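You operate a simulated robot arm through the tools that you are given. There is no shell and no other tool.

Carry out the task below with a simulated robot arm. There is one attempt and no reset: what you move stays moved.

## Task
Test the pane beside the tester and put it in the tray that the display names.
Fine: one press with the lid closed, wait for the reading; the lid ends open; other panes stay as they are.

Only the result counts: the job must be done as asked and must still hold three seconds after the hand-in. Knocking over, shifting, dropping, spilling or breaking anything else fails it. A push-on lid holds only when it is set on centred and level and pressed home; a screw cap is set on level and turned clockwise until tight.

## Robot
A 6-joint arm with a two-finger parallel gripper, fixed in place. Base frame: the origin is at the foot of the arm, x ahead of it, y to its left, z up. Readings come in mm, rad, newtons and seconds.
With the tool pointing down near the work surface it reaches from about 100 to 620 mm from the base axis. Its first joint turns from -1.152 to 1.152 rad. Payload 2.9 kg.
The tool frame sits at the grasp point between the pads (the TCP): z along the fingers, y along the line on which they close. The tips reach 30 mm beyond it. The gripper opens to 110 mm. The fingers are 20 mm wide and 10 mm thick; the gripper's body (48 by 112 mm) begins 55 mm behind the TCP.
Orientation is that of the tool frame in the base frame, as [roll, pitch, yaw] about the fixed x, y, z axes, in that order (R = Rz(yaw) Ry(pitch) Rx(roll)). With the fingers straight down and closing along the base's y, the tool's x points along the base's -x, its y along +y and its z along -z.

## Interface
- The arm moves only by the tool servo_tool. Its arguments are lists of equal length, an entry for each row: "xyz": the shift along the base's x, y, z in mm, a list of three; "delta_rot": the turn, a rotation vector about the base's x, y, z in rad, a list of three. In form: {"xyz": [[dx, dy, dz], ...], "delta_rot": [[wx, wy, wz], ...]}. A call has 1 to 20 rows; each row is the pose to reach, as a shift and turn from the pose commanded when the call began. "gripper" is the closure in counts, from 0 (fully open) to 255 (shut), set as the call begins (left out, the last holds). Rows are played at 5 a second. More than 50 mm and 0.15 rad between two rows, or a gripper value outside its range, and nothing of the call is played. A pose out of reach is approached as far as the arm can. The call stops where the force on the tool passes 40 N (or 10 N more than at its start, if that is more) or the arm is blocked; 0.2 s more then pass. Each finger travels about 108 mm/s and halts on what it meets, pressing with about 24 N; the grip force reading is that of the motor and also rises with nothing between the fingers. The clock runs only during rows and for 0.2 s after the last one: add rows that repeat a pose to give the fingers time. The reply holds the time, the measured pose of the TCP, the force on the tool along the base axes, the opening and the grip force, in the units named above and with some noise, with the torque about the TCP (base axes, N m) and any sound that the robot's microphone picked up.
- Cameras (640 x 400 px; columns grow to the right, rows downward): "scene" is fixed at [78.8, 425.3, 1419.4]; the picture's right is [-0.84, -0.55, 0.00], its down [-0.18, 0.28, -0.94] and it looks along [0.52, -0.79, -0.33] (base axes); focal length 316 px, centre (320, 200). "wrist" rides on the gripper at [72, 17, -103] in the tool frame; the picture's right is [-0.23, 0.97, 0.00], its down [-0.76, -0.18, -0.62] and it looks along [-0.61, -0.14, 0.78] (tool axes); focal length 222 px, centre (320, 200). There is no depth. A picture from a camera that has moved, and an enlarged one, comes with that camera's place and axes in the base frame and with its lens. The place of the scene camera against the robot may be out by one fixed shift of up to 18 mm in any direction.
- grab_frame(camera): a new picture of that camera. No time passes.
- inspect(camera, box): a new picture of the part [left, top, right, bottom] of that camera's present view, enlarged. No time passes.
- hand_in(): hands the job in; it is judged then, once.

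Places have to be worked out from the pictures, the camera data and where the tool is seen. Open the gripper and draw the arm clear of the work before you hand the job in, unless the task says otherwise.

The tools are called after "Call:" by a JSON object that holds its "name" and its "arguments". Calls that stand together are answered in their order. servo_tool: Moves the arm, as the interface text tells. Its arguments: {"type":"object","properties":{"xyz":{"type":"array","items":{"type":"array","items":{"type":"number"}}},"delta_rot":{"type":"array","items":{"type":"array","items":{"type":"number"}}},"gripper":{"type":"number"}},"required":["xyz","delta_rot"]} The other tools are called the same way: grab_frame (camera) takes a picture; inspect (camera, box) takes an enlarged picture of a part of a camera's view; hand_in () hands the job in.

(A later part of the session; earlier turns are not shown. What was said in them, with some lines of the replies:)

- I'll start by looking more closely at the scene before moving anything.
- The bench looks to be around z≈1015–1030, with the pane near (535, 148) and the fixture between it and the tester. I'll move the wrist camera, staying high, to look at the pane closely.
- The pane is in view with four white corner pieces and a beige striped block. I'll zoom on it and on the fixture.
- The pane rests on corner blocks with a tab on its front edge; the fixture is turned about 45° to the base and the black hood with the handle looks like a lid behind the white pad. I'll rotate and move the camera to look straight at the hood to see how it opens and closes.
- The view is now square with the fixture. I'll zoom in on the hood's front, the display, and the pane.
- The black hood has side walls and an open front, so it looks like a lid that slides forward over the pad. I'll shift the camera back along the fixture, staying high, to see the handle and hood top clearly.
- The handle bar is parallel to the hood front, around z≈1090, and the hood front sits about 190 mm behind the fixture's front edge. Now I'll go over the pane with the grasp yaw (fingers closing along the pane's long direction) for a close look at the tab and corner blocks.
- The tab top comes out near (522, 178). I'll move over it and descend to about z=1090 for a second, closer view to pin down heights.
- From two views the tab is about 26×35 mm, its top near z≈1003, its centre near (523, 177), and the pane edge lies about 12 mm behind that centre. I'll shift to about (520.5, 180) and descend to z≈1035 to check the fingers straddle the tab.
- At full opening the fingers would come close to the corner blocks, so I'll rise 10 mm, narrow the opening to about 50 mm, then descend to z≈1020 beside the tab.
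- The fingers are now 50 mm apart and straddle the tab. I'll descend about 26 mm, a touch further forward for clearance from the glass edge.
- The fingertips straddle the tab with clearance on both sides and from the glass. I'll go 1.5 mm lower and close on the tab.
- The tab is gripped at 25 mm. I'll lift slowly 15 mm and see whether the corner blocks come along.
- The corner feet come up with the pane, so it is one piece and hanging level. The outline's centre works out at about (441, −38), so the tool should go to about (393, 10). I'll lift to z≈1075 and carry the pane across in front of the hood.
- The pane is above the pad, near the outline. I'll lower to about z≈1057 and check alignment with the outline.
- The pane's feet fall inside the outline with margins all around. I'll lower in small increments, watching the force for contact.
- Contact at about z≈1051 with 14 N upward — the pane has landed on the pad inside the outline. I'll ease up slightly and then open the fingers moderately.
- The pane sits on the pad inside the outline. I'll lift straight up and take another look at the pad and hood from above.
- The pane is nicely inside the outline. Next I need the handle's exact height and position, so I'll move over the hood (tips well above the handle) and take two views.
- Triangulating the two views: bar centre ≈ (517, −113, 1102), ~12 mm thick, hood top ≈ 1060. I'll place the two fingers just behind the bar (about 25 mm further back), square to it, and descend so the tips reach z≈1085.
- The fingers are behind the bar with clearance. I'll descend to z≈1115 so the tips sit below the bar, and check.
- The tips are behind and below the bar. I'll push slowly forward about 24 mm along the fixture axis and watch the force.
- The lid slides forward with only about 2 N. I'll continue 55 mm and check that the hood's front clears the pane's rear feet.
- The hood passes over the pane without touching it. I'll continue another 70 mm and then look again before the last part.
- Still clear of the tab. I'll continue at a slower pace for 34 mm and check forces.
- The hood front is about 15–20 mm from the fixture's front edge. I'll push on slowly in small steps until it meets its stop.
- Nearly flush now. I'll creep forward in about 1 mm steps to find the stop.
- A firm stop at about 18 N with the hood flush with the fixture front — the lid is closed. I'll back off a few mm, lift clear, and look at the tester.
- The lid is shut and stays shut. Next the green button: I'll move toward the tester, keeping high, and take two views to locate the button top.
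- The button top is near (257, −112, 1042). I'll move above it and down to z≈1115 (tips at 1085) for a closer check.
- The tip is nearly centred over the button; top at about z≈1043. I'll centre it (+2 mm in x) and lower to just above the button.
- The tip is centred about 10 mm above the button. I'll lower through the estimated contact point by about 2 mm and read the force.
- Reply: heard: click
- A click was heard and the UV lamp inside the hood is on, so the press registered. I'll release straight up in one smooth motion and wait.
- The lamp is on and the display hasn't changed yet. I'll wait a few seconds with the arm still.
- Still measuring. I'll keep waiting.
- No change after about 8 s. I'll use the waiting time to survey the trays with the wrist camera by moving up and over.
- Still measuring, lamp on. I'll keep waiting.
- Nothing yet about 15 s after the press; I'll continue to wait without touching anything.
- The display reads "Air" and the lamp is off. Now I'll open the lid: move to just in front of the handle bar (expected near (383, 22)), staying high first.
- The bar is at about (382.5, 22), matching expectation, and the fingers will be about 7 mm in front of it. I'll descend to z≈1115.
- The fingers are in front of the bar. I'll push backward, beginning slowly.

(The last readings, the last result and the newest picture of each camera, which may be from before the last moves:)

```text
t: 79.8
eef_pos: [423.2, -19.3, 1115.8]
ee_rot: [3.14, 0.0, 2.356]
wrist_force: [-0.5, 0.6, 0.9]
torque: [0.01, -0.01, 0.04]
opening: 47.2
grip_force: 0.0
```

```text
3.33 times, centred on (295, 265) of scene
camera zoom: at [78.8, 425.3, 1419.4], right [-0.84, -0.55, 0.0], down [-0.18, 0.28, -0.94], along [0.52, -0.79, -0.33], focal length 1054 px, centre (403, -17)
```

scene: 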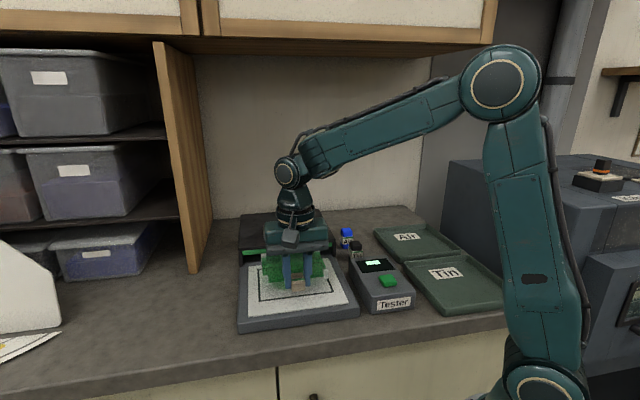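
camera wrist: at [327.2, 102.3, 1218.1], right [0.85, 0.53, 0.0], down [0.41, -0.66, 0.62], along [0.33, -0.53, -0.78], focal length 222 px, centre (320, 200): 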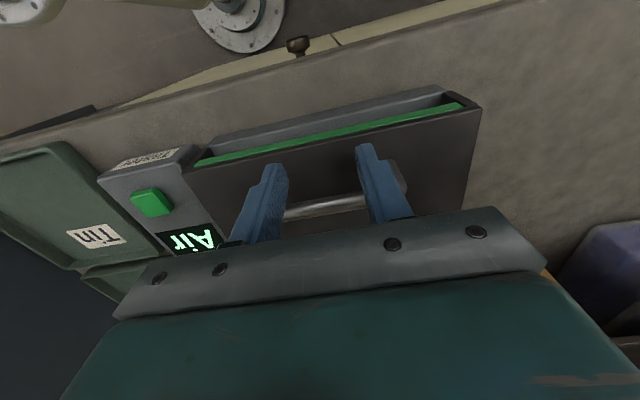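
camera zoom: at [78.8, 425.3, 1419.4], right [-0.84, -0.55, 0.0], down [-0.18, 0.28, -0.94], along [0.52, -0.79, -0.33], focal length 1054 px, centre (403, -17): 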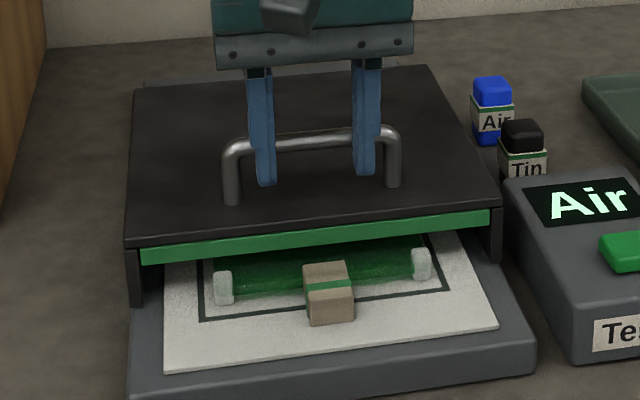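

The lid slides back and the pane is undisturbed. I'll continue to about 15 mm before the expected stop.

Call:
{"name": "servo_tool", "arguments": {"xyz": [[3.5, -3.5, 0], [7, -7, 0], [10.5, -10.5, 0], [14, -14, 0], [17.5, -17.5, 0], [21, -21, 0], [24.5, -24.5, 0], [28, -28, 0], [31.5, -31.5, 0], [35, -35, 0], [38.5, -38.5, 0], [42, -42, 0], [45.5, -45.5, 0], [49, -49, 0], [52.5, -52.5, 0], [56, -56, 0], [59.5, -59.5, 0], [63, -63, 0], [66.5, -66.5, 0], [68, -68, 0]], "delta_rot": [[0, 0, 0], [0, 0, 0], [0, 0, 0], [0, 0, 0], [0, 0, 0], [0, 0, 0], [0, 0, 0], [0, 0, 0], [0, 0, 0], [0, 0, 0], [0, 0, 0], [0, 0, 0], [0, 0, 0], [0, 0, 0], [0, 0, 0], [0, 0, 0], [0, 0, 0], [0, 0, 0], [0, 0, 0], [0, 0, 0]]}}

Call:
{"name": "servo_tool", "arguments": {"xyz": [[1, -1, 0], [2, -2, 0], [3, -3, 0], [4, -4, 0], [5, -5, 0], [6, -6, 0], [7, -7, 0], [8, -8, 0], [9, -9, 0], [9, -9, 0]], "delta_rot": [[0, 0, 0], [0, 0, 0], [0, 0, 0], [0, 0, 0], [0, 0, 0], [0, 0, 0], [0, 0, 0], [0, 0, 0], [0, 0, 0], [0, 0, 0]]}}

Call:
{"name": "inspect", "arguments": {"camera": "scene", "box": [225, 185, 365, 305]}}

```text
t: 84.0
eef_pos: [490.0, -87.3, 1116.8]
ee_rot: [3.14, -0.001, 2.358]
wrist_force: [-0.5, 1.5, 0.5]
torque: [0.04, 0.02, 0.08]
opening: 47.6
grip_force: 0.2
```

```text
t: 86.2
eef_pos: [501.6, -94.8, 1115.6]
ee_rot: [-3.141, -0.001, 2.356]
wrist_force: [-1.5, 1.0, 0.9]
torque: [0.01, 0.02, 0.02]
opening: 46.9
grip_force: 0.1
```

```text
3.33 times, centred on (295, 245) of scene
camera zoom: at [78.8, 425.3, 1419.4], right [-0.84, -0.55, 0.0], down [-0.18, 0.28, -0.94], along [0.52, -0.79, -0.33], focal length 1054 px, centre (403, 50)
```

zoom: 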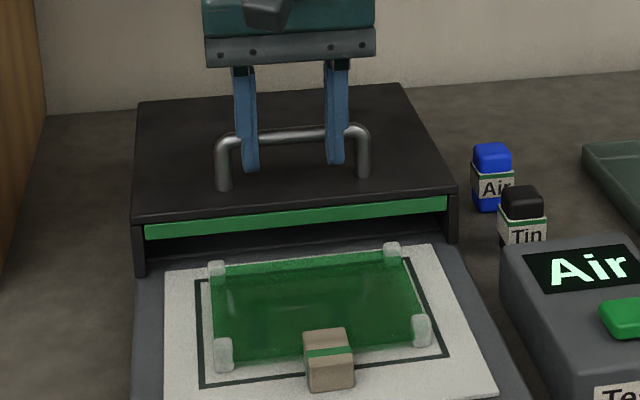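

Almost back to its original place. I'll creep the last few mm until the stop.

Call:
{"name": "servo_tool", "arguments": {"xyz": [[0.8, -0.8, 0], [1.6, -1.6, 0], [2.4, -2.4, 0], [3.2, -3.2, 0], [4, -4, 0], [4.8, -4.8, 0], [5.6, -5.6, 0], [5.6, -5.6, 0]], "delta_rot": [[0, 0, 0], [0, 0, 0], [0, 0, 0], [0, 0, 0], [0, 0, 0], [0, 0, 0], [0, 0, 0], [0, 0, 0]]}}

Call:
{"name": "inspect", "arguments": {"camera": "scene", "box": [225, 185, 365, 305]}}

```text
t: 88.0
eef_pos: [506.0, -101.2, 1116.9]
ee_rot: [-3.14, 0.0, 2.355]
wrist_force: [-3.3, 4.6, 1.4]
torque: [-0.04, 0.08, 0.01]
opening: 47.4
grip_force: 0.6
```

```text
3.33 times, centred on (295, 245) of scene
camera zoom: at [78.6, 425.5, 1419.3], right [-0.84, -0.55, 0.0], down [-0.18, 0.28, -0.94], along [0.52, -0.79, -0.33], focal length 1054 px, centre (403, 50)
```

zoom: 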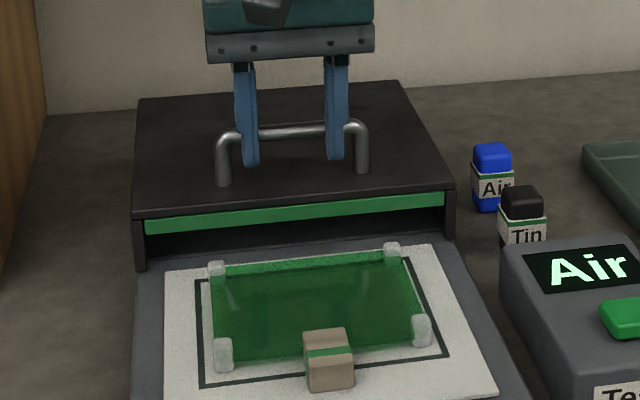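

The force is rising and the lid's picture matches the original open state. One last 0.8 mm nudge, then back off and lift.

Call:
{"name": "servo_tool", "arguments": {"xyz": [[0.4, -0.4, 0], [0.8, -0.8, 0], [0.8, -0.8, 0]], "delta_rot": [[0, 0, 0], [0, 0, 0], [0, 0, 0]]}}

Call:
{"name": "servo_tool", "arguments": {"xyz": [[-2, 2, 0], [-5, 5, 0], [-6, 6, 0], [-6, 6, 20], [-6, 6, 45], [-6, 6, 65], [-6, 6, 65]], "delta_rot": [[0, 0, 0], [0, 0, 0], [0, 0, 0], [0, 0, 0], [0, 0, 0], [0, 0, 0], [0, 0, 0]]}}

Call:
{"name": "inspect", "arguments": {"camera": "scene", "box": [225, 185, 365, 305]}}

```text
t: 88.8
eef_pos: [506.0, -100.4, 1115.7]
ee_rot: [-3.139, -0.003, 2.358]
wrist_force: [-18.3, 16.4, -0.8]
torque: [0.5, 0.0, -0.37]
opening: 47.5
grip_force: 0.0
```

```text
t: 90.4
eef_pos: [500.9, -95.1, 1183.4]
ee_rot: [-3.14, 0.001, 2.357]
wrist_force: [0.2, -1.5, -0.1]
torque: [-0.01, -0.04, -0.01]
opening: 47.5
grip_force: 0.0
```

```text
3.33 times, centred on (295, 245) of scene
camera zoom: at [78.8, 425.3, 1419.4], right [-0.84, -0.55, 0.0], down [-0.18, 0.28, -0.94], along [0.52, -0.79, -0.33], focal length 1054 px, centre (403, 50)
```

zoom: 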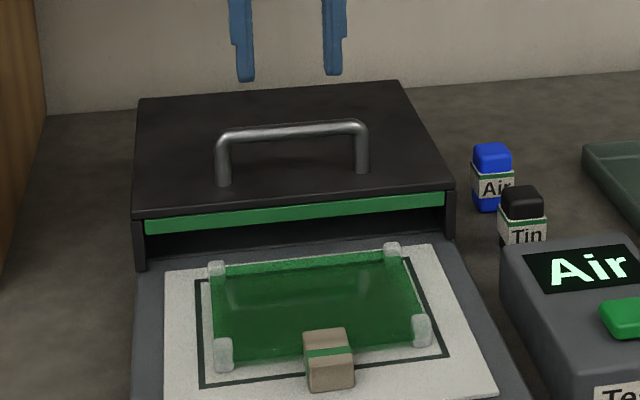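

The lid is at its open stop and the pane hasn't moved. Before picking it up, I'll survey the Air tray with the wrist camera from above.

Call:
{"name": "servo_tool", "arguments": {"xyz": [[-25, -20, 15], [-50, -40, 30], [-75, -60, 30], [-100, -80, 30], [-125, -105, 30], [-150, -130, 30], [-170, -155, 30], [-185, -180, 30], [-195, -205, 30], [-195, -205, 30]], "delta_rot": [[0, 0, 0], [0, 0, 0], [0, 0, 0], [0, 0, 0], [0, 0, 0], [0, 0, 0], [0, 0, 0], [0, 0, 0], [0, 0, 0], [0, 0, 0]]}}

Call:
{"name": "grab_frame", "arguments": {"camera": "wrist"}}

Call:
{"name": "grab_frame", "arguments": {"camera": "scene"}}

```text
t: 92.6
eef_pos: [303.7, -301.2, 1210.1]
ee_rot: [3.142, 0.002, 2.357]
wrist_force: [-0.4, 0.1, 0.2]
torque: [0.03, 0.0, -0.04]
opening: 47.3
grip_force: 0.0
```

```text
taken
camera wrist: at [265.4, -238.3, 1312.8], right [0.85, 0.53, 0.0], down [0.41, -0.66, 0.62], along [0.33, -0.53, -0.78], focal length 222 px, centre (320, 200)
```

wrist: 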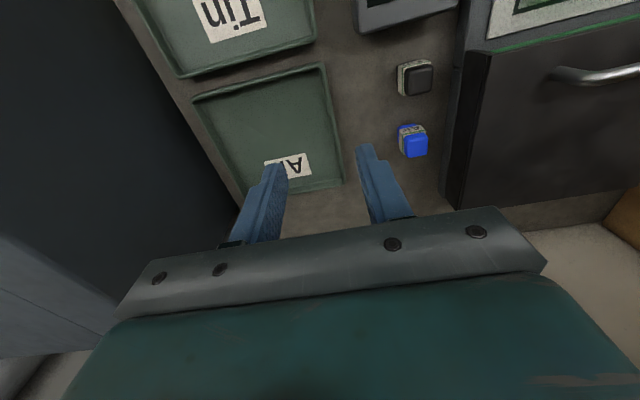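

```text
taken
```

scene: 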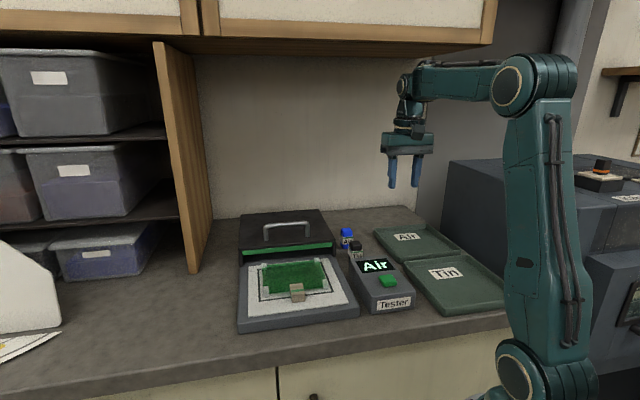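

The Air tray is roughly 175×175 mm, centred near (289, −396), and empty as far as I can see. I'll move closer to its placement position to measure the inner floor.

Call:
{"name": "servo_tool", "arguments": {"xyz": [[-10, -15, 0], [-20, -30, 0], [-30, -45, 0], [-45, -57, 0], [-52, -57, -10], [-52, -57, -10]], "delta_rot": [[0, 0, 0], [0, 0, 0], [0, 0, 0], [0, 0, 0], [0, 0, 0], [0, 0, 0]]}}

Call:
{"name": "grab_frame", "arguments": {"camera": "wrist"}}

Call:
{"name": "inspect", "arguments": {"camera": "wrist", "box": [190, 10, 450, 200]}}

Call:
{"name": "inspect", "arguments": {"camera": "scene", "box": [365, 215, 475, 285]}}

```text
t: 94.0
eef_pos: [253.8, -359.7, 1202.1]
ee_rot: [3.141, 0.0, 2.357]
wrist_force: [-0.4, -0.1, 0.5]
torque: [-0.02, -0.04, 0.02]
opening: 47.5
grip_force: 0.1
```

```text
taken
camera wrist: at [214.9, -296.6, 1303.6], right [0.85, 0.53, 0.0], down [0.41, -0.66, 0.62], along [0.33, -0.53, -0.78], focal length 222 px, centre (320, 200)
```

wrist: 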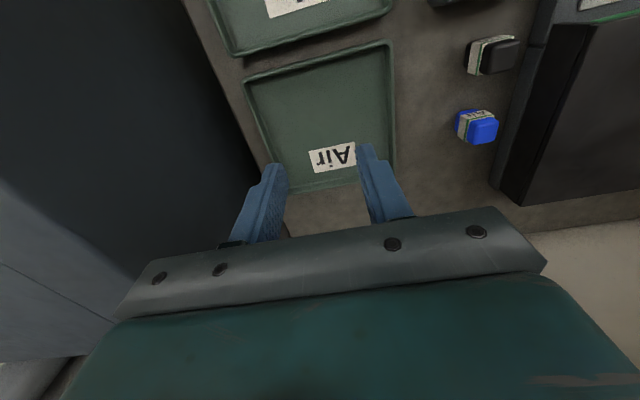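

```text
2.11 times, centred on (320, 105) of wrist
camera zoom: at [214.9, -296.6, 1303.6], right [0.85, 0.53, 0.0], down [0.41, -0.66, 0.62], along [0.33, -0.53, -0.78], focal length 468 px, centre (320, 400)
```

zoom: 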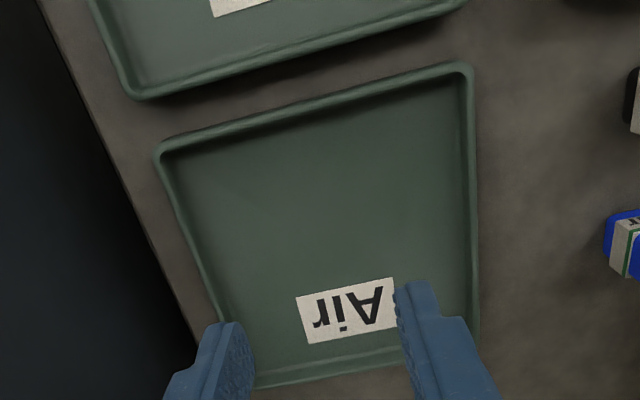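

```text
5.71 times, centred on (420, 250) of scene
camera zoom: at [78.8, 425.3, 1419.4], right [-0.84, -0.55, 0.0], down [-0.18, 0.28, -0.94], along [0.52, -0.79, -0.33], focal length 1807 px, centre (-251, -86)
```

zoom: 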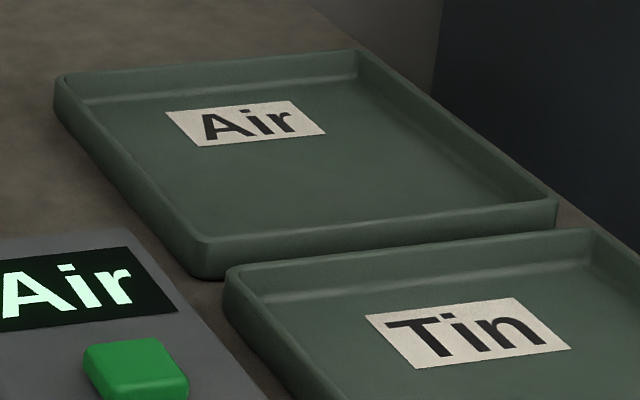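

Tray corners give a centre of about (291.5, −395), rim at z≈998, empty. The placement tool position would be about (254, −358). Now I'll go back above the pane's tab at (393.6, 9.2).

Call:
{"name": "servo_tool", "arguments": {"xyz": [[11, 30, 8], [22, 60, 8], [33, 90, 8], [44, 120, 8], [56, 150, 8], [68, 180, 8], [80, 210, 8], [92, 240, 8], [104, 270, 8], [116, 300, 8], [127, 330, 0], [135, 355, -20], [139.8, 368.7, -45], [139.8, 368.7, -70], [139.8, 368.7, -95], [139.8, 368.7, -110], [139.8, 368.7, -110]], "delta_rot": [[0, 0, 0], [0, 0, 0], [0, 0, 0], [0, 0, 0], [0, 0, 0], [0, 0, 0], [0, 0, 0], [0, 0, 0], [0, 0, 0], [0, 0, 0], [0, 0, 0], [0, 0, 0], [0, 0, 0], [0, 0, 0], [0, 0, 0], [0, 0, 0], [0, 0, 0]]}}

Call:
{"name": "grab_frame", "arguments": {"camera": "wrist"}}

Call:
{"name": "inspect", "arguments": {"camera": "wrist", "box": [220, 90, 420, 215]}}

```text
t: 97.6
eef_pos: [394.2, 9.8, 1089.9]
ee_rot: [3.14, -0.001, 2.355]
wrist_force: [-0.2, 0.4, 1.0]
torque: [-0.01, 0.02, 0.02]
opening: 47.5
grip_force: 0.1
```

```text
taken
camera wrist: at [355.3, 72.5, 1192.6], right [0.85, 0.53, 0.0], down [0.41, -0.66, 0.62], along [0.33, -0.53, -0.78], focal length 222 px, centre (320, 200)
```

wrist: 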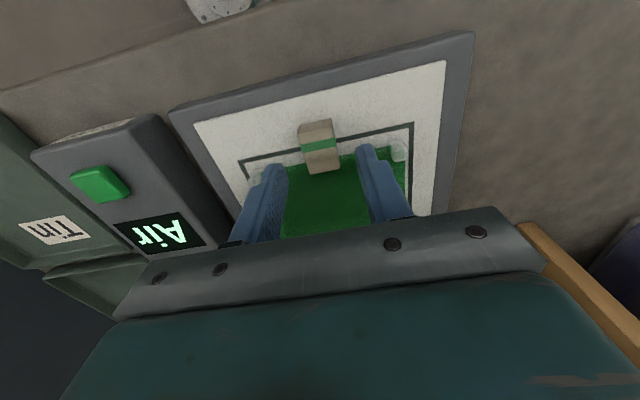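

```text
3.20 times, centred on (320, 152) of wrist
camera zoom: at [355.3, 72.5, 1192.6], right [0.85, 0.53, 0.0], down [0.41, -0.66, 0.62], along [0.33, -0.53, -0.78], focal length 711 px, centre (320, 352)
```

zoom: 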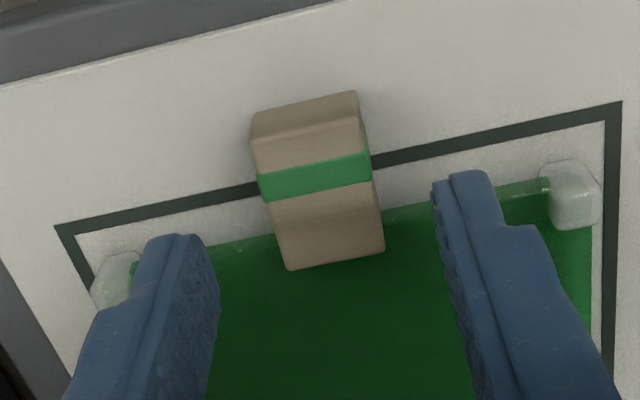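

The tab is centred between the fingers as before. I'll descend to z≈1051 and grip it.

Call:
{"name": "servo_tool", "arguments": {"xyz": [[0, 0, -10], [0, 0, -20], [0, 0, -30], [0, 0, -36], [0, 0, -39], [0, 0, -39]], "delta_rot": [[0, 0, 0], [0, 0, 0], [0, 0, 0], [0, 0, 0], [0, 0, 0], [0, 0, 0]]}}

Call:
{"name": "inspect", "arguments": {"camera": "wrist", "box": [220, 90, 420, 215]}}

```text
t: 99.0
eef_pos: [393.2, 11.1, 1051.0]
ee_rot: [3.142, -0.001, 2.357]
wrist_force: [-0.2, -0.2, 0.6]
torque: [0.02, 0.04, 0.0]
opening: 47.4
grip_force: 0.1
```

```text
3.20 times, centred on (320, 152) of wrist
camera zoom: at [354.5, 73.8, 1153.6], right [0.85, 0.53, 0.0], down [0.41, -0.66, 0.62], along [0.33, -0.53, -0.78], focal length 711 px, centre (320, 352)
```

zoom: 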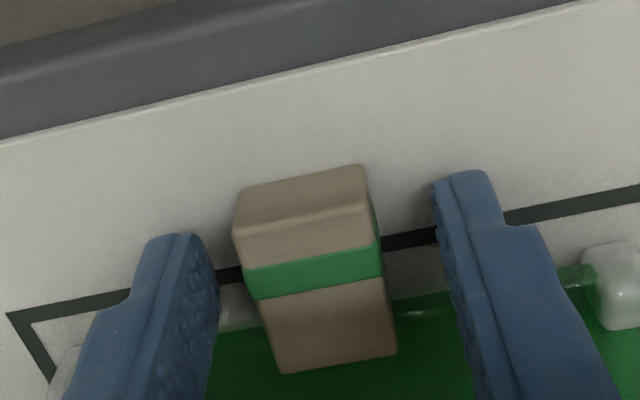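

Well positioned. Closing the gripper on the tab.

Call:
{"name": "servo_tool", "arguments": {"xyz": [[0, 0, 0], [0, 0, 0], [0, 0, 0], [0, 0, 0], [0, 0, 0]], "delta_rot": [[0, 0, 0], [0, 0, 0], [0, 0, 0], [0, 0, 0], [0, 0, 0]], "gripper": 255}}

Call:
{"name": "servo_tool", "arguments": {"xyz": [[0, 0, 3], [0, 0, 7], [0, 0, 12], [0, 0, 20], [0, 0, 20]], "delta_rot": [[0, 0, 0], [0, 0, 0], [0, 0, 0], [0, 0, 0], [0, 0, 0]]}}

Call:
{"name": "grab_frame", "arguments": {"camera": "wrist"}}

Call:
{"name": "inspect", "arguments": {"camera": "scene", "box": [225, 205, 365, 325]}}

```text
t: 100.2
eef_pos: [393.7, 11.1, 1052.1]
ee_rot: [3.141, 0.0, 2.354]
wrist_force: [-0.1, 0.7, -0.3]
torque: [0.04, 0.03, 0.02]
opening: 25.4
grip_force: 24.3
```

```text
t: 101.4
eef_pos: [393.2, 10.2, 1071.5]
ee_rot: [-3.141, 0.001, 2.358]
wrist_force: [0.5, -0.7, -0.6]
torque: [0.06, 0.05, 0.0]
opening: 25.5
grip_force: 23.8
```

```text
taken
camera wrist: at [354.9, 72.7, 1174.4], right [0.85, 0.53, 0.0], down [0.41, -0.66, 0.62], along [0.33, -0.53, -0.78], focal length 222 px, centre (320, 200)
```

wrist: 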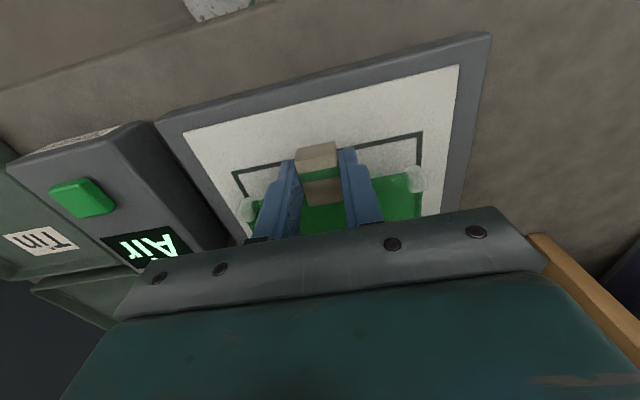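

```text
3.33 times, centred on (295, 265) of scene
camera zoom: at [78.8, 425.3, 1419.4], right [-0.84, -0.55, 0.0], down [-0.18, 0.28, -0.94], along [0.52, -0.79, -0.33], focal length 1054 px, centre (403, -17)
```

zoom: 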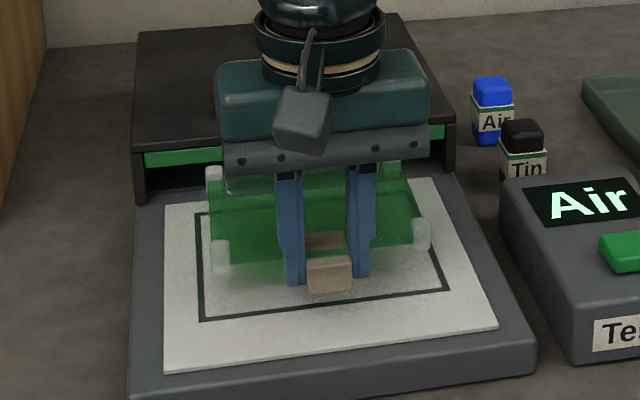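

The pane is lifted, level and held. I'll raise it straight up to z≈1200 so it clears the hood handle, tester and bottles.

Call:
{"name": "servo_tool", "arguments": {"xyz": [[0, 0, 8], [0, 0, 22], [0, 0, 42], [0, 0, 62], [0, 0, 82], [0, 0, 102], [0, 0, 118], [0, 0, 128], [0, 0, 130], [0, 0, 130]], "delta_rot": [[0, 0, 0], [0, 0, 0], [0, 0, 0], [0, 0, 0], [0, 0, 0], [0, 0, 0], [0, 0, 0], [0, 0, 0], [0, 0, 0], [0, 0, 0]]}}

Call:
{"name": "grab_frame", "arguments": {"camera": "scene"}}

```text
t: 103.6
eef_pos: [394.6, 10.9, 1201.4]
ee_rot: [3.141, -0.001, 2.357]
wrist_force: [0.8, 0.2, -1.1]
torque: [0.03, 0.03, -0.01]
opening: 25.8
grip_force: 24.0
```

```text
taken
```

scene: 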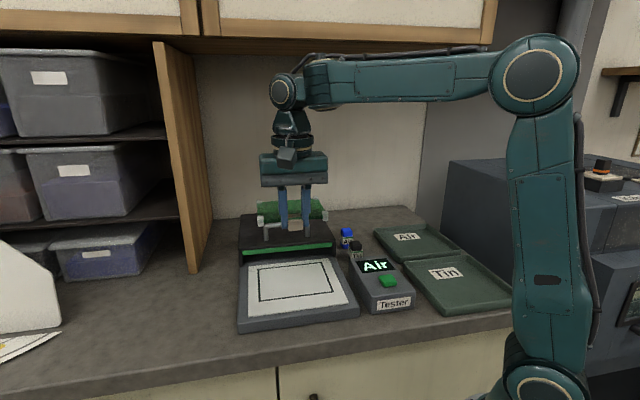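

The pane is well above everything. I'll carry it at this height to above the Air tray.

Call:
{"name": "servo_tool", "arguments": {"xyz": [[-3, -8, 0], [-8, -22, 0], [-16, -42, 0], [-25, -66, 0], [-34, -90, 0], [-43, -114, 0], [-52, -138, 0], [-61, -162, 0], [-70, -186, 0], [-79, -210, 0], [-88, -234, 0], [-97, -258, 0], [-106, -282, 0], [-115, -306, 0], [-124, -328, 0], [-132, -346, 0], [-137, -360, 0], [-140, -367.5, 0], [-140, -367.5, 0], [-140, -367.5, 0]], "delta_rot": [[0, 0, 0], [0, 0, 0], [0, 0, 0], [0, 0, 0], [0, 0, 0], [0, 0, 0], [0, 0, 0], [0, 0, 0], [0, 0, 0], [0, 0, 0], [0, 0, 0], [0, 0, 0], [0, 0, 0], [0, 0, 0], [0, 0, 0], [0, 0, 0], [0, 0, 0], [0, 0, 0], [0, 0, 0], [0, 0, 0]]}}

Call:
{"name": "grab_frame", "arguments": {"camera": "wrist"}}

Call:
{"name": "grab_frame", "arguments": {"camera": "scene"}}

```text
t: 107.8
eef_pos: [253.1, -358.0, 1202.1]
ee_rot: [-3.141, -0.002, 2.357]
wrist_force: [0.2, -0.4, -1.1]
torque: [0.05, 0.03, 0.0]
opening: 25.3
grip_force: 24.6
```

```text
taken
camera wrist: at [214.8, -294.2, 1304.2], right [0.85, 0.53, 0.0], down [0.41, -0.66, 0.62], along [0.33, -0.53, -0.78], focal length 222 px, centre (320, 200)
```

wrist: 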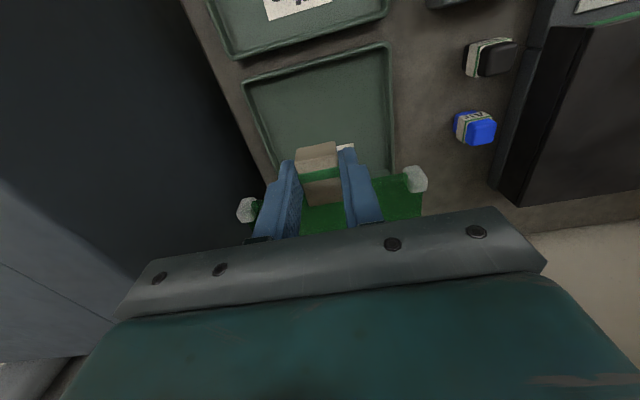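

```text
taken
```

scene: 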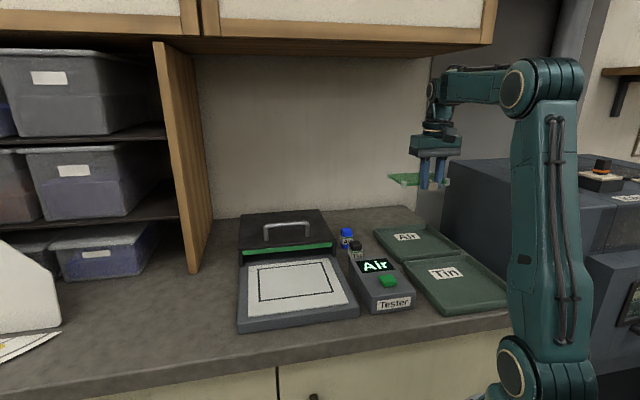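

The pane is aligned above the Air tray. I'll descend in steps to z≈1080 and check.

Call:
{"name": "servo_tool", "arguments": {"xyz": [[0, 0, -10], [0, 0, -28], [0, 0, -48], [0, 0, -68], [0, 0, -88], [0, 0, -106], [0, 0, -118], [0, 0, -122], [0, 0, -122]], "delta_rot": [[0, 0, 0], [0, 0, 0], [0, 0, 0], [0, 0, 0], [0, 0, 0], [0, 0, 0], [0, 0, 0], [0, 0, 0], [0, 0, 0]]}}

Call:
{"name": "grab_frame", "arguments": {"camera": "wrist"}}

Call:
{"name": "inspect", "arguments": {"camera": "scene", "box": [345, 190, 505, 310]}}

```text
t: 109.8
eef_pos: [252.1, -357.6, 1079.2]
ee_rot: [3.141, -0.001, 2.356]
wrist_force: [0.9, -0.1, 0.2]
torque: [0.04, 0.03, 0.02]
opening: 25.3
grip_force: 24.2
```

```text
taken
camera wrist: at [214.2, -294.4, 1182.6], right [0.85, 0.53, 0.0], down [0.41, -0.66, 0.62], along [0.33, -0.53, -0.78], focal length 222 px, centre (320, 200)
```

wrist: 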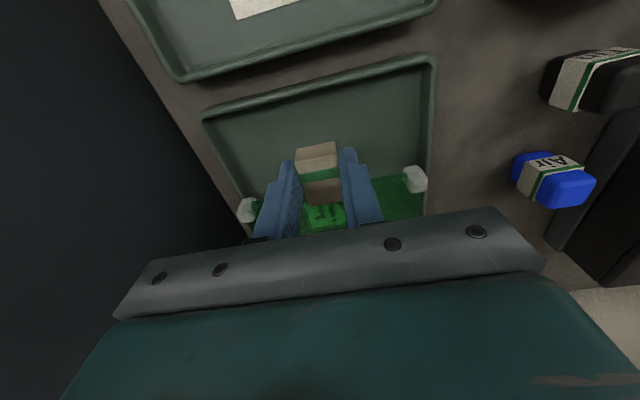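

```text
3.33 times, centred on (425, 250) of scene
camera zoom: at [78.8, 425.3, 1419.4], right [-0.84, -0.55, 0.0], down [-0.18, 0.28, -0.94], along [0.52, -0.79, -0.33], focal length 1054 px, centre (-30, 33)
```

zoom: 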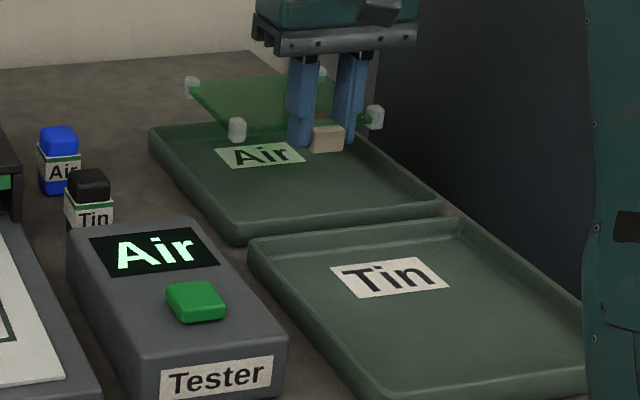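

The pane is centred within the tray to within about a millimetre. I'll lower to about z≈1036, then feel for the floor in small steps.

Call:
{"name": "servo_tool", "arguments": {"xyz": [[0, 0, -8], [0, 0, -18], [0, 0, -28], [0, 0, -36], [0, 0, -42], [0, 0, -42]], "delta_rot": [[0, 0, 0], [0, 0, 0], [0, 0, 0], [0, 0, 0], [0, 0, 0], [0, 0, 0]]}}

Call:
{"name": "servo_tool", "arguments": {"xyz": [[0, 0, -1.5], [0, 0, -3], [0, 0, -4.5], [0, 0, -6], [0, 0, -6]], "delta_rot": [[0, 0, 0], [0, 0, 0], [0, 0, 0], [0, 0, 0], [0, 0, 0]]}}

Call:
{"name": "grab_frame", "arguments": {"camera": "wrist"}}

Call:
{"name": "inspect", "arguments": {"camera": "scene", "box": [345, 190, 505, 310]}}

```text
t: 111.2
eef_pos: [252.4, -356.4, 1038.4]
ee_rot: [-3.141, -0.001, 2.355]
wrist_force: [-0.3, 0.0, -0.6]
torque: [0.06, 0.06, -0.01]
opening: 25.6
grip_force: 23.6
```

```text
t: 112.4
eef_pos: [253.0, -357.7, 1032.3]
ee_rot: [3.141, 0.0, 2.356]
wrist_force: [-0.1, 0.0, -0.4]
torque: [0.07, 0.03, -0.01]
opening: 25.4
grip_force: 24.3
```

```text
taken
camera wrist: at [214.9, -294.0, 1134.6], right [0.85, 0.53, 0.0], down [0.41, -0.66, 0.62], along [0.33, -0.53, -0.78], focal length 222 px, centre (320, 200)
```

wrist: 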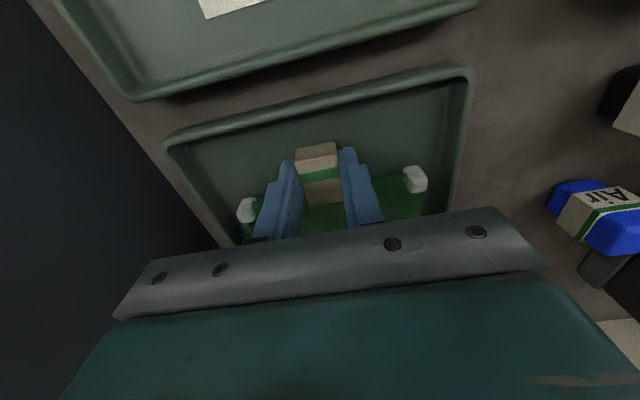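

```text
3.33 times, centred on (425, 250) of scene
camera zoom: at [78.8, 425.3, 1419.4], right [-0.84, -0.55, 0.0], down [-0.18, 0.28, -0.94], along [0.52, -0.79, -0.33], focal length 1054 px, centre (-30, 33)
```

zoom: 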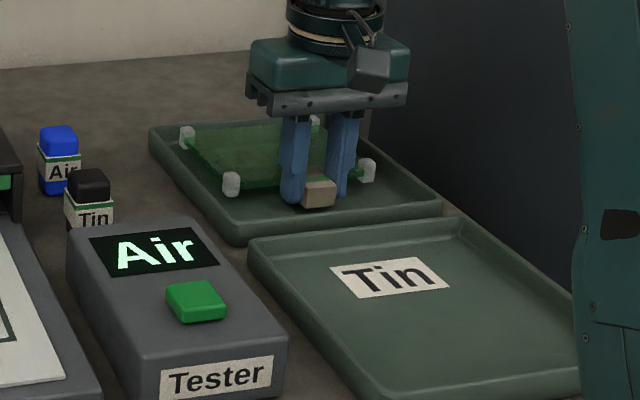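

Inside the tray rim with clearance. I'll continue down in 1 mm steps, looking for contact.

Call:
{"name": "servo_tool", "arguments": {"xyz": [[0, 0, -1], [0, 0, -2], [0, 0, -3], [0, 0, -4], [0, 0, -4]], "delta_rot": [[0, 0, 0], [0, 0, 0], [0, 0, 0], [0, 0, 0], [0, 0, 0]]}}

Call:
{"name": "servo_tool", "arguments": {"xyz": [[0, 0, -0.7], [0, 0, -1.4], [0, 0, -2], [0, 0, -2]], "delta_rot": [[0, 0, 0], [0, 0, 0], [0, 0, 0], [0, 0, 0]]}}

```text
t: 113.6
eef_pos: [254.1, -357.5, 1027.9]
ee_rot: [3.141, 0.0, 2.355]
wrist_force: [0.7, -0.2, -1.3]
torque: [0.07, 0.04, 0.02]
opening: 25.4
grip_force: 24.2
```

```text
t: 114.6
eef_pos: [253.5, -356.7, 1025.5]
ee_rot: [3.141, 0.0, 2.357]
wrist_force: [-0.9, -0.8, -1.8]
torque: [0.07, 0.08, -0.03]
opening: 25.4
grip_force: 23.9
```

No contact yet at z≈1025.5. Two more millimetres in small steps.

Call:
{"name": "servo_tool", "arguments": {"xyz": [[0, 0, -0.5], [0, 0, -1], [0, 0, -1.5], [0, 0, -1.5]], "delta_rot": [[0, 0, 0], [0, 0, 0], [0, 0, 0], [0, 0, 0]]}}

Call:
{"name": "inspect", "arguments": {"camera": "scene", "box": [375, 200, 465, 270]}}

```text
t: 115.6
eef_pos: [253.3, -357.4, 1025.6]
ee_rot: [-3.14, 0.003, 2.354]
wrist_force: [-0.7, -0.5, 15.6]
torque: [-0.06, 0.04, 0.02]
opening: 25.4
grip_force: 24.2
```

```text
5.71 times, centred on (420, 235) of scene
camera zoom: at [78.6, 425.5, 1419.3], right [-0.84, -0.55, 0.0], down [-0.18, 0.28, -0.94], along [0.52, -0.79, -0.33], focal length 1807 px, centre (-251, 0)
```

zoom: 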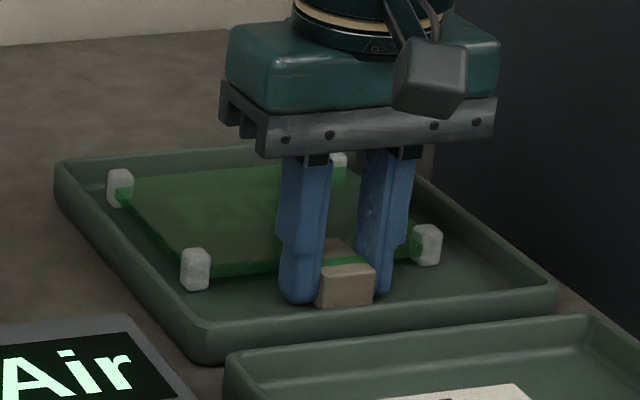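

Contact at 15.6 N: the pane is on the tray floor. I'll ease off 1 mm and open the fingers.

Call:
{"name": "servo_tool", "arguments": {"xyz": [[0, 0, 0.6], [0, 0, 1.1], [0, 0, 1.1]], "delta_rot": [[0, 0, 0], [0, 0, 0], [0, 0, 0]]}}

Call:
{"name": "servo_tool", "arguments": {"xyz": [[0, 0, 0], [0, 0, 0], [0, 0, 0]], "delta_rot": [[0, 0, 0], [0, 0, 0], [0, 0, 0]], "gripper": 145}}

Call:
{"name": "grab_frame", "arguments": {"camera": "wrist"}}

Call:
{"name": "inspect", "arguments": {"camera": "scene", "box": [375, 200, 465, 270]}}

```text
t: 116.4
eef_pos: [253.2, -356.5, 1025.3]
ee_rot: [-3.142, 0.0, 2.357]
wrist_force: [2.1, -3.2, 5.7]
torque: [-0.53, -0.51, -0.07]
opening: 25.5
grip_force: 24.2
```

```text
t: 117.2
eef_pos: [253.8, -356.7, 1024.5]
ee_rot: [3.141, -0.001, 2.358]
wrist_force: [-3.1, 2.4, 4.9]
torque: [0.16, 0.02, 0.12]
opening: 47.5
grip_force: 0.1
```

```text
taken
camera wrist: at [214.4, -294.1, 1127.8], right [0.85, 0.53, 0.0], down [0.41, -0.66, 0.62], along [0.33, -0.53, -0.78], focal length 222 px, centre (320, 200)
```

wrist: 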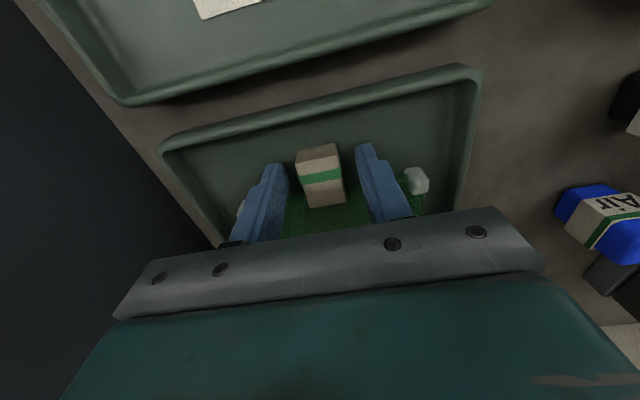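

```text
5.71 times, centred on (420, 235) of scene
camera zoom: at [78.7, 425.5, 1419.3], right [-0.84, -0.55, 0.0], down [-0.18, 0.28, -0.94], along [0.52, -0.79, -0.33], focal length 1807 px, centre (-251, 0)
```

zoom: 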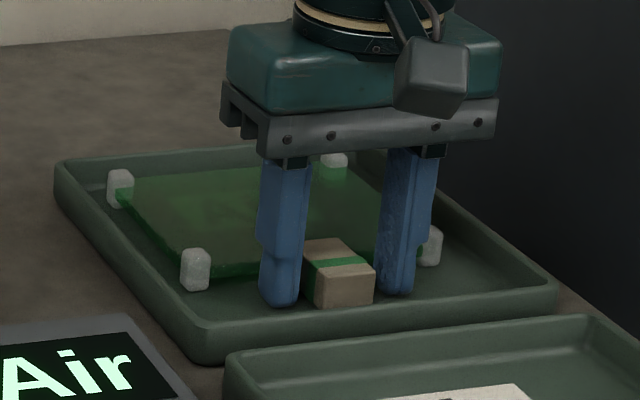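

The fingers are open but a small residual upward force suggests the fingertips are just touching the tray floor. I'll rise slowly and make sure the pane stays put.

Call:
{"name": "servo_tool", "arguments": {"xyz": [[0, 0, 1], [0, 0, 2], [0, 0, 3], [0, 0, 3]], "delta_rot": [[0, 0, 0], [0, 0, 0], [0, 0, 0], [0, 0, 0]]}}

Call:
{"name": "inspect", "arguments": {"camera": "wrist", "box": [220, 110, 420, 235]}}

Call:
{"name": "inspect", "arguments": {"camera": "scene", "box": [375, 200, 465, 270]}}

```text
t: 118.2
eef_pos: [252.0, -356.8, 1029.3]
ee_rot: [3.141, -0.001, 2.357]
wrist_force: [-0.4, -0.1, 0.2]
torque: [-0.03, -0.03, -0.03]
opening: 47.3
grip_force: 0.1
```

```text
3.20 times, centred on (320, 172) of wrist
camera zoom: at [214.8, -293.9, 1131.3], right [0.85, 0.53, 0.0], down [0.41, -0.66, 0.62], along [0.33, -0.53, -0.78], focal length 711 px, centre (320, 288)
```

zoom: 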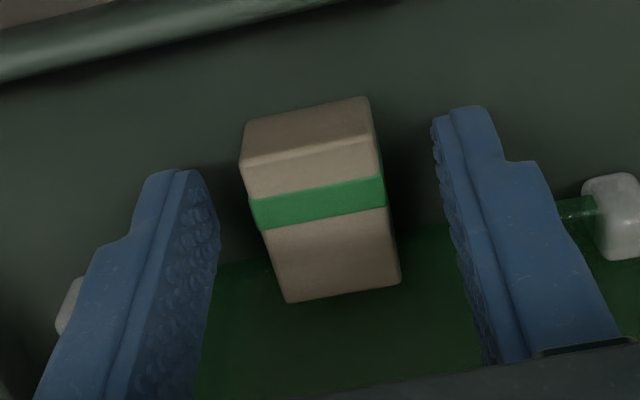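

```text
5.71 times, centred on (420, 235) of scene
camera zoom: at [78.8, 425.3, 1419.4], right [-0.84, -0.55, 0.0], down [-0.18, 0.28, -0.94], along [0.52, -0.79, -0.33], focal length 1807 px, centre (-251, 0)
```

zoom: 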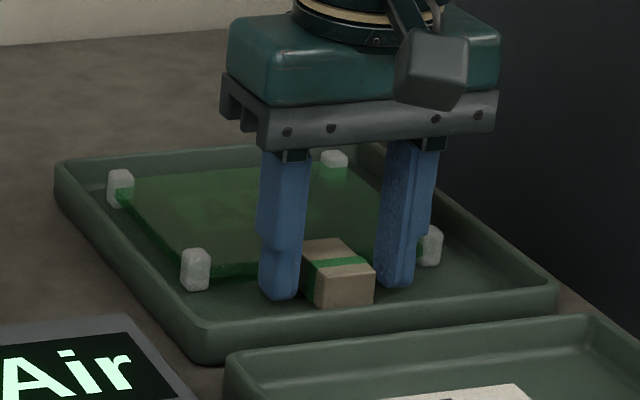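

The force is now zero and the pane stays flat in the tray. I'll rise straight up well clear.

Call:
{"name": "servo_tool", "arguments": {"xyz": [[0, 0, 8], [0, 0, 25], [0, 0, 50], [0, 0, 85], [0, 0, 125], [0, 0, 165], [0, 0, 190], [0, 0, 190]], "delta_rot": [[0, 0, 0], [0, 0, 0], [0, 0, 0], [0, 0, 0], [0, 0, 0], [0, 0, 0], [0, 0, 0], [0, 0, 0]]}}

Call:
{"name": "grab_frame", "arguments": {"camera": "scene"}}

Call:
{"name": "inspect", "arguments": {"camera": "scene", "box": [365, 215, 475, 285]}}

Call:
{"name": "grab_frame", "arguments": {"camera": "wrist"}}

```text
t: 120.0
eef_pos: [253.2, -356.3, 1218.5]
ee_rot: [3.141, 0.0, 2.357]
wrist_force: [0.3, 0.0, -0.3]
torque: [0.0, 0.0, 0.01]
opening: 47.3
grip_force: 0.1
```

```text
taken
```

scene: 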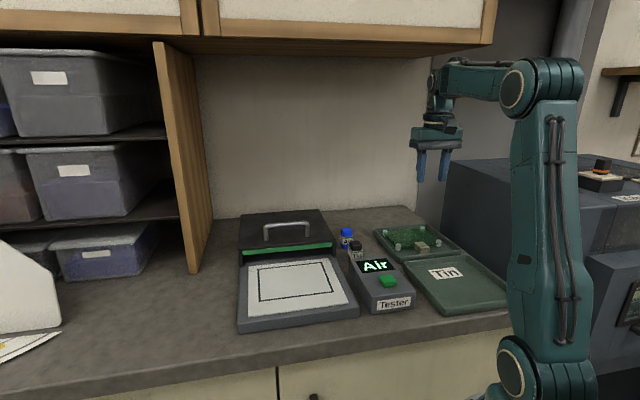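

```text
5.71 times, centred on (420, 250) of scene
camera zoom: at [78.8, 425.3, 1419.4], right [-0.84, -0.55, 0.0], down [-0.18, 0.28, -0.94], along [0.52, -0.79, -0.33], focal length 1807 px, centre (-251, -86)
```

zoom: 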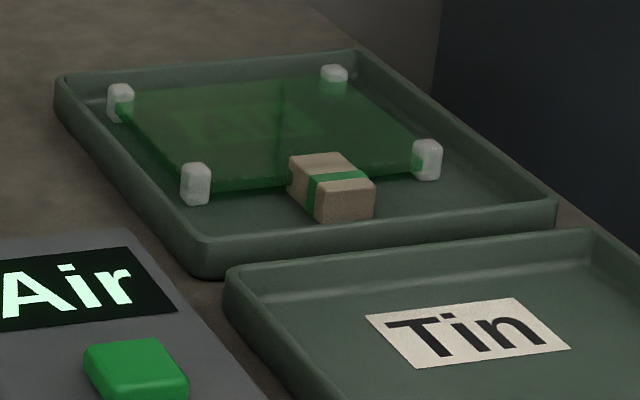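

```text
taken
camera wrist: at [214.9, -293.7, 1321.8], right [0.85, 0.53, 0.0], down [0.41, -0.66, 0.62], along [0.33, -0.53, -0.78], focal length 222 px, centre (320, 200)
```

wrist: 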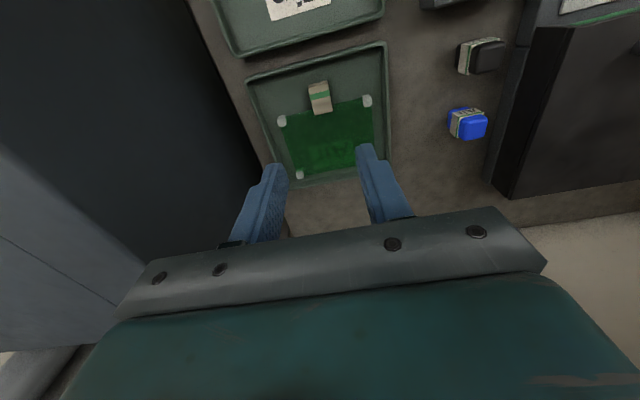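

The pane lies flat inside the Air tray and the lid is open. I'll open the gripper fully and draw the arm back to a clear, high position.

Call:
{"name": "servo_tool", "arguments": {"xyz": [[0, 0, 20], [0, 0, 50], [10, 35, 60], [25, 75, 60], [40, 115, 60], [55, 155, 60], [70, 195, 60], [80, 230, 60], [80, 230, 60]], "delta_rot": [[0, 0, 0], [0, 0, 0], [0, 0, 0], [0, 0, 0], [0, 0, 0], [0, 0, 0], [0, 0, 0], [0, 0, 0], [0, 0, 0]], "gripper": 0}}

Call:
{"name": "grab_frame", "arguments": {"camera": "scene"}}

Call:
{"name": "inspect", "arguments": {"camera": "scene", "box": [225, 195, 465, 335]}}

```text
t: 122.0
eef_pos: [333.7, -127.4, 1276.7]
ee_rot: [3.141, -0.001, 2.355]
wrist_force: [0.7, -0.8, 0.9]
torque: [-0.01, -0.01, 0.02]
opening: 110.0
grip_force: 0.1
```

```text
taken
```

scene: 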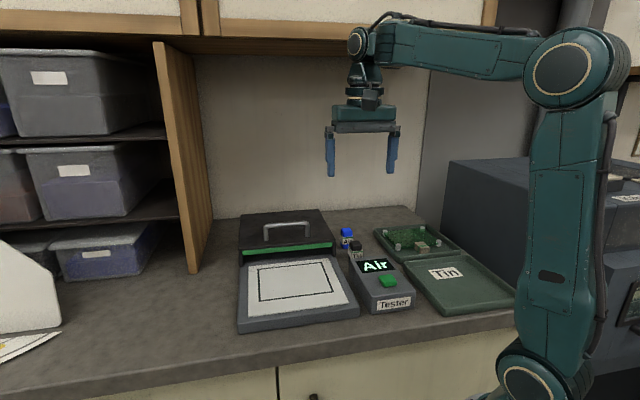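

```text
2.67 times, centred on (345, 265) of scene
camera zoom: at [78.8, 425.3, 1419.4], right [-0.84, -0.55, 0.0], down [-0.18, 0.28, -0.94], along [0.52, -0.79, -0.33], focal length 843 px, centre (253, 27)
```

zoom: 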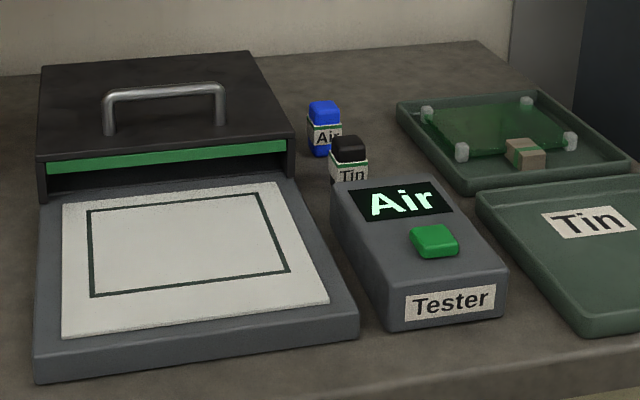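

Everything is in its end state: the display reads "Air", the pane is flat in the Air tray, the lid is fully open, the bottles and trays are unmoved, and the arm is clear with the gripper open. I'm handing in.

Call:
{"name": "hand_in", "arguments": {}}

```text
The job is handed in.
```

The pane was tested and read "Air", and it now lies flat in the Air tray. The job is handed in; I haven't seen a verdict.

- **Test:** I set the pane inside the outline on the tester's pad and slid the lid shut to its stop. I pressed the button once, which gave one click and lit the lamp. The reading came up roughly 20 seconds later.
- **Lid:** I pushed it back to its open stop before taking the pane out.
- **Surroundings:** The bottles, trays and tester look unmoved in the final picture. I saw no other panes on the bench or in the trays.
- **Contact in the tray:** The fingertips touched the Air tray's floor lightly as I released the pane. The pane and tray did not shift.
- **Arm:** It is raised clear of the work with the gripper fully open.
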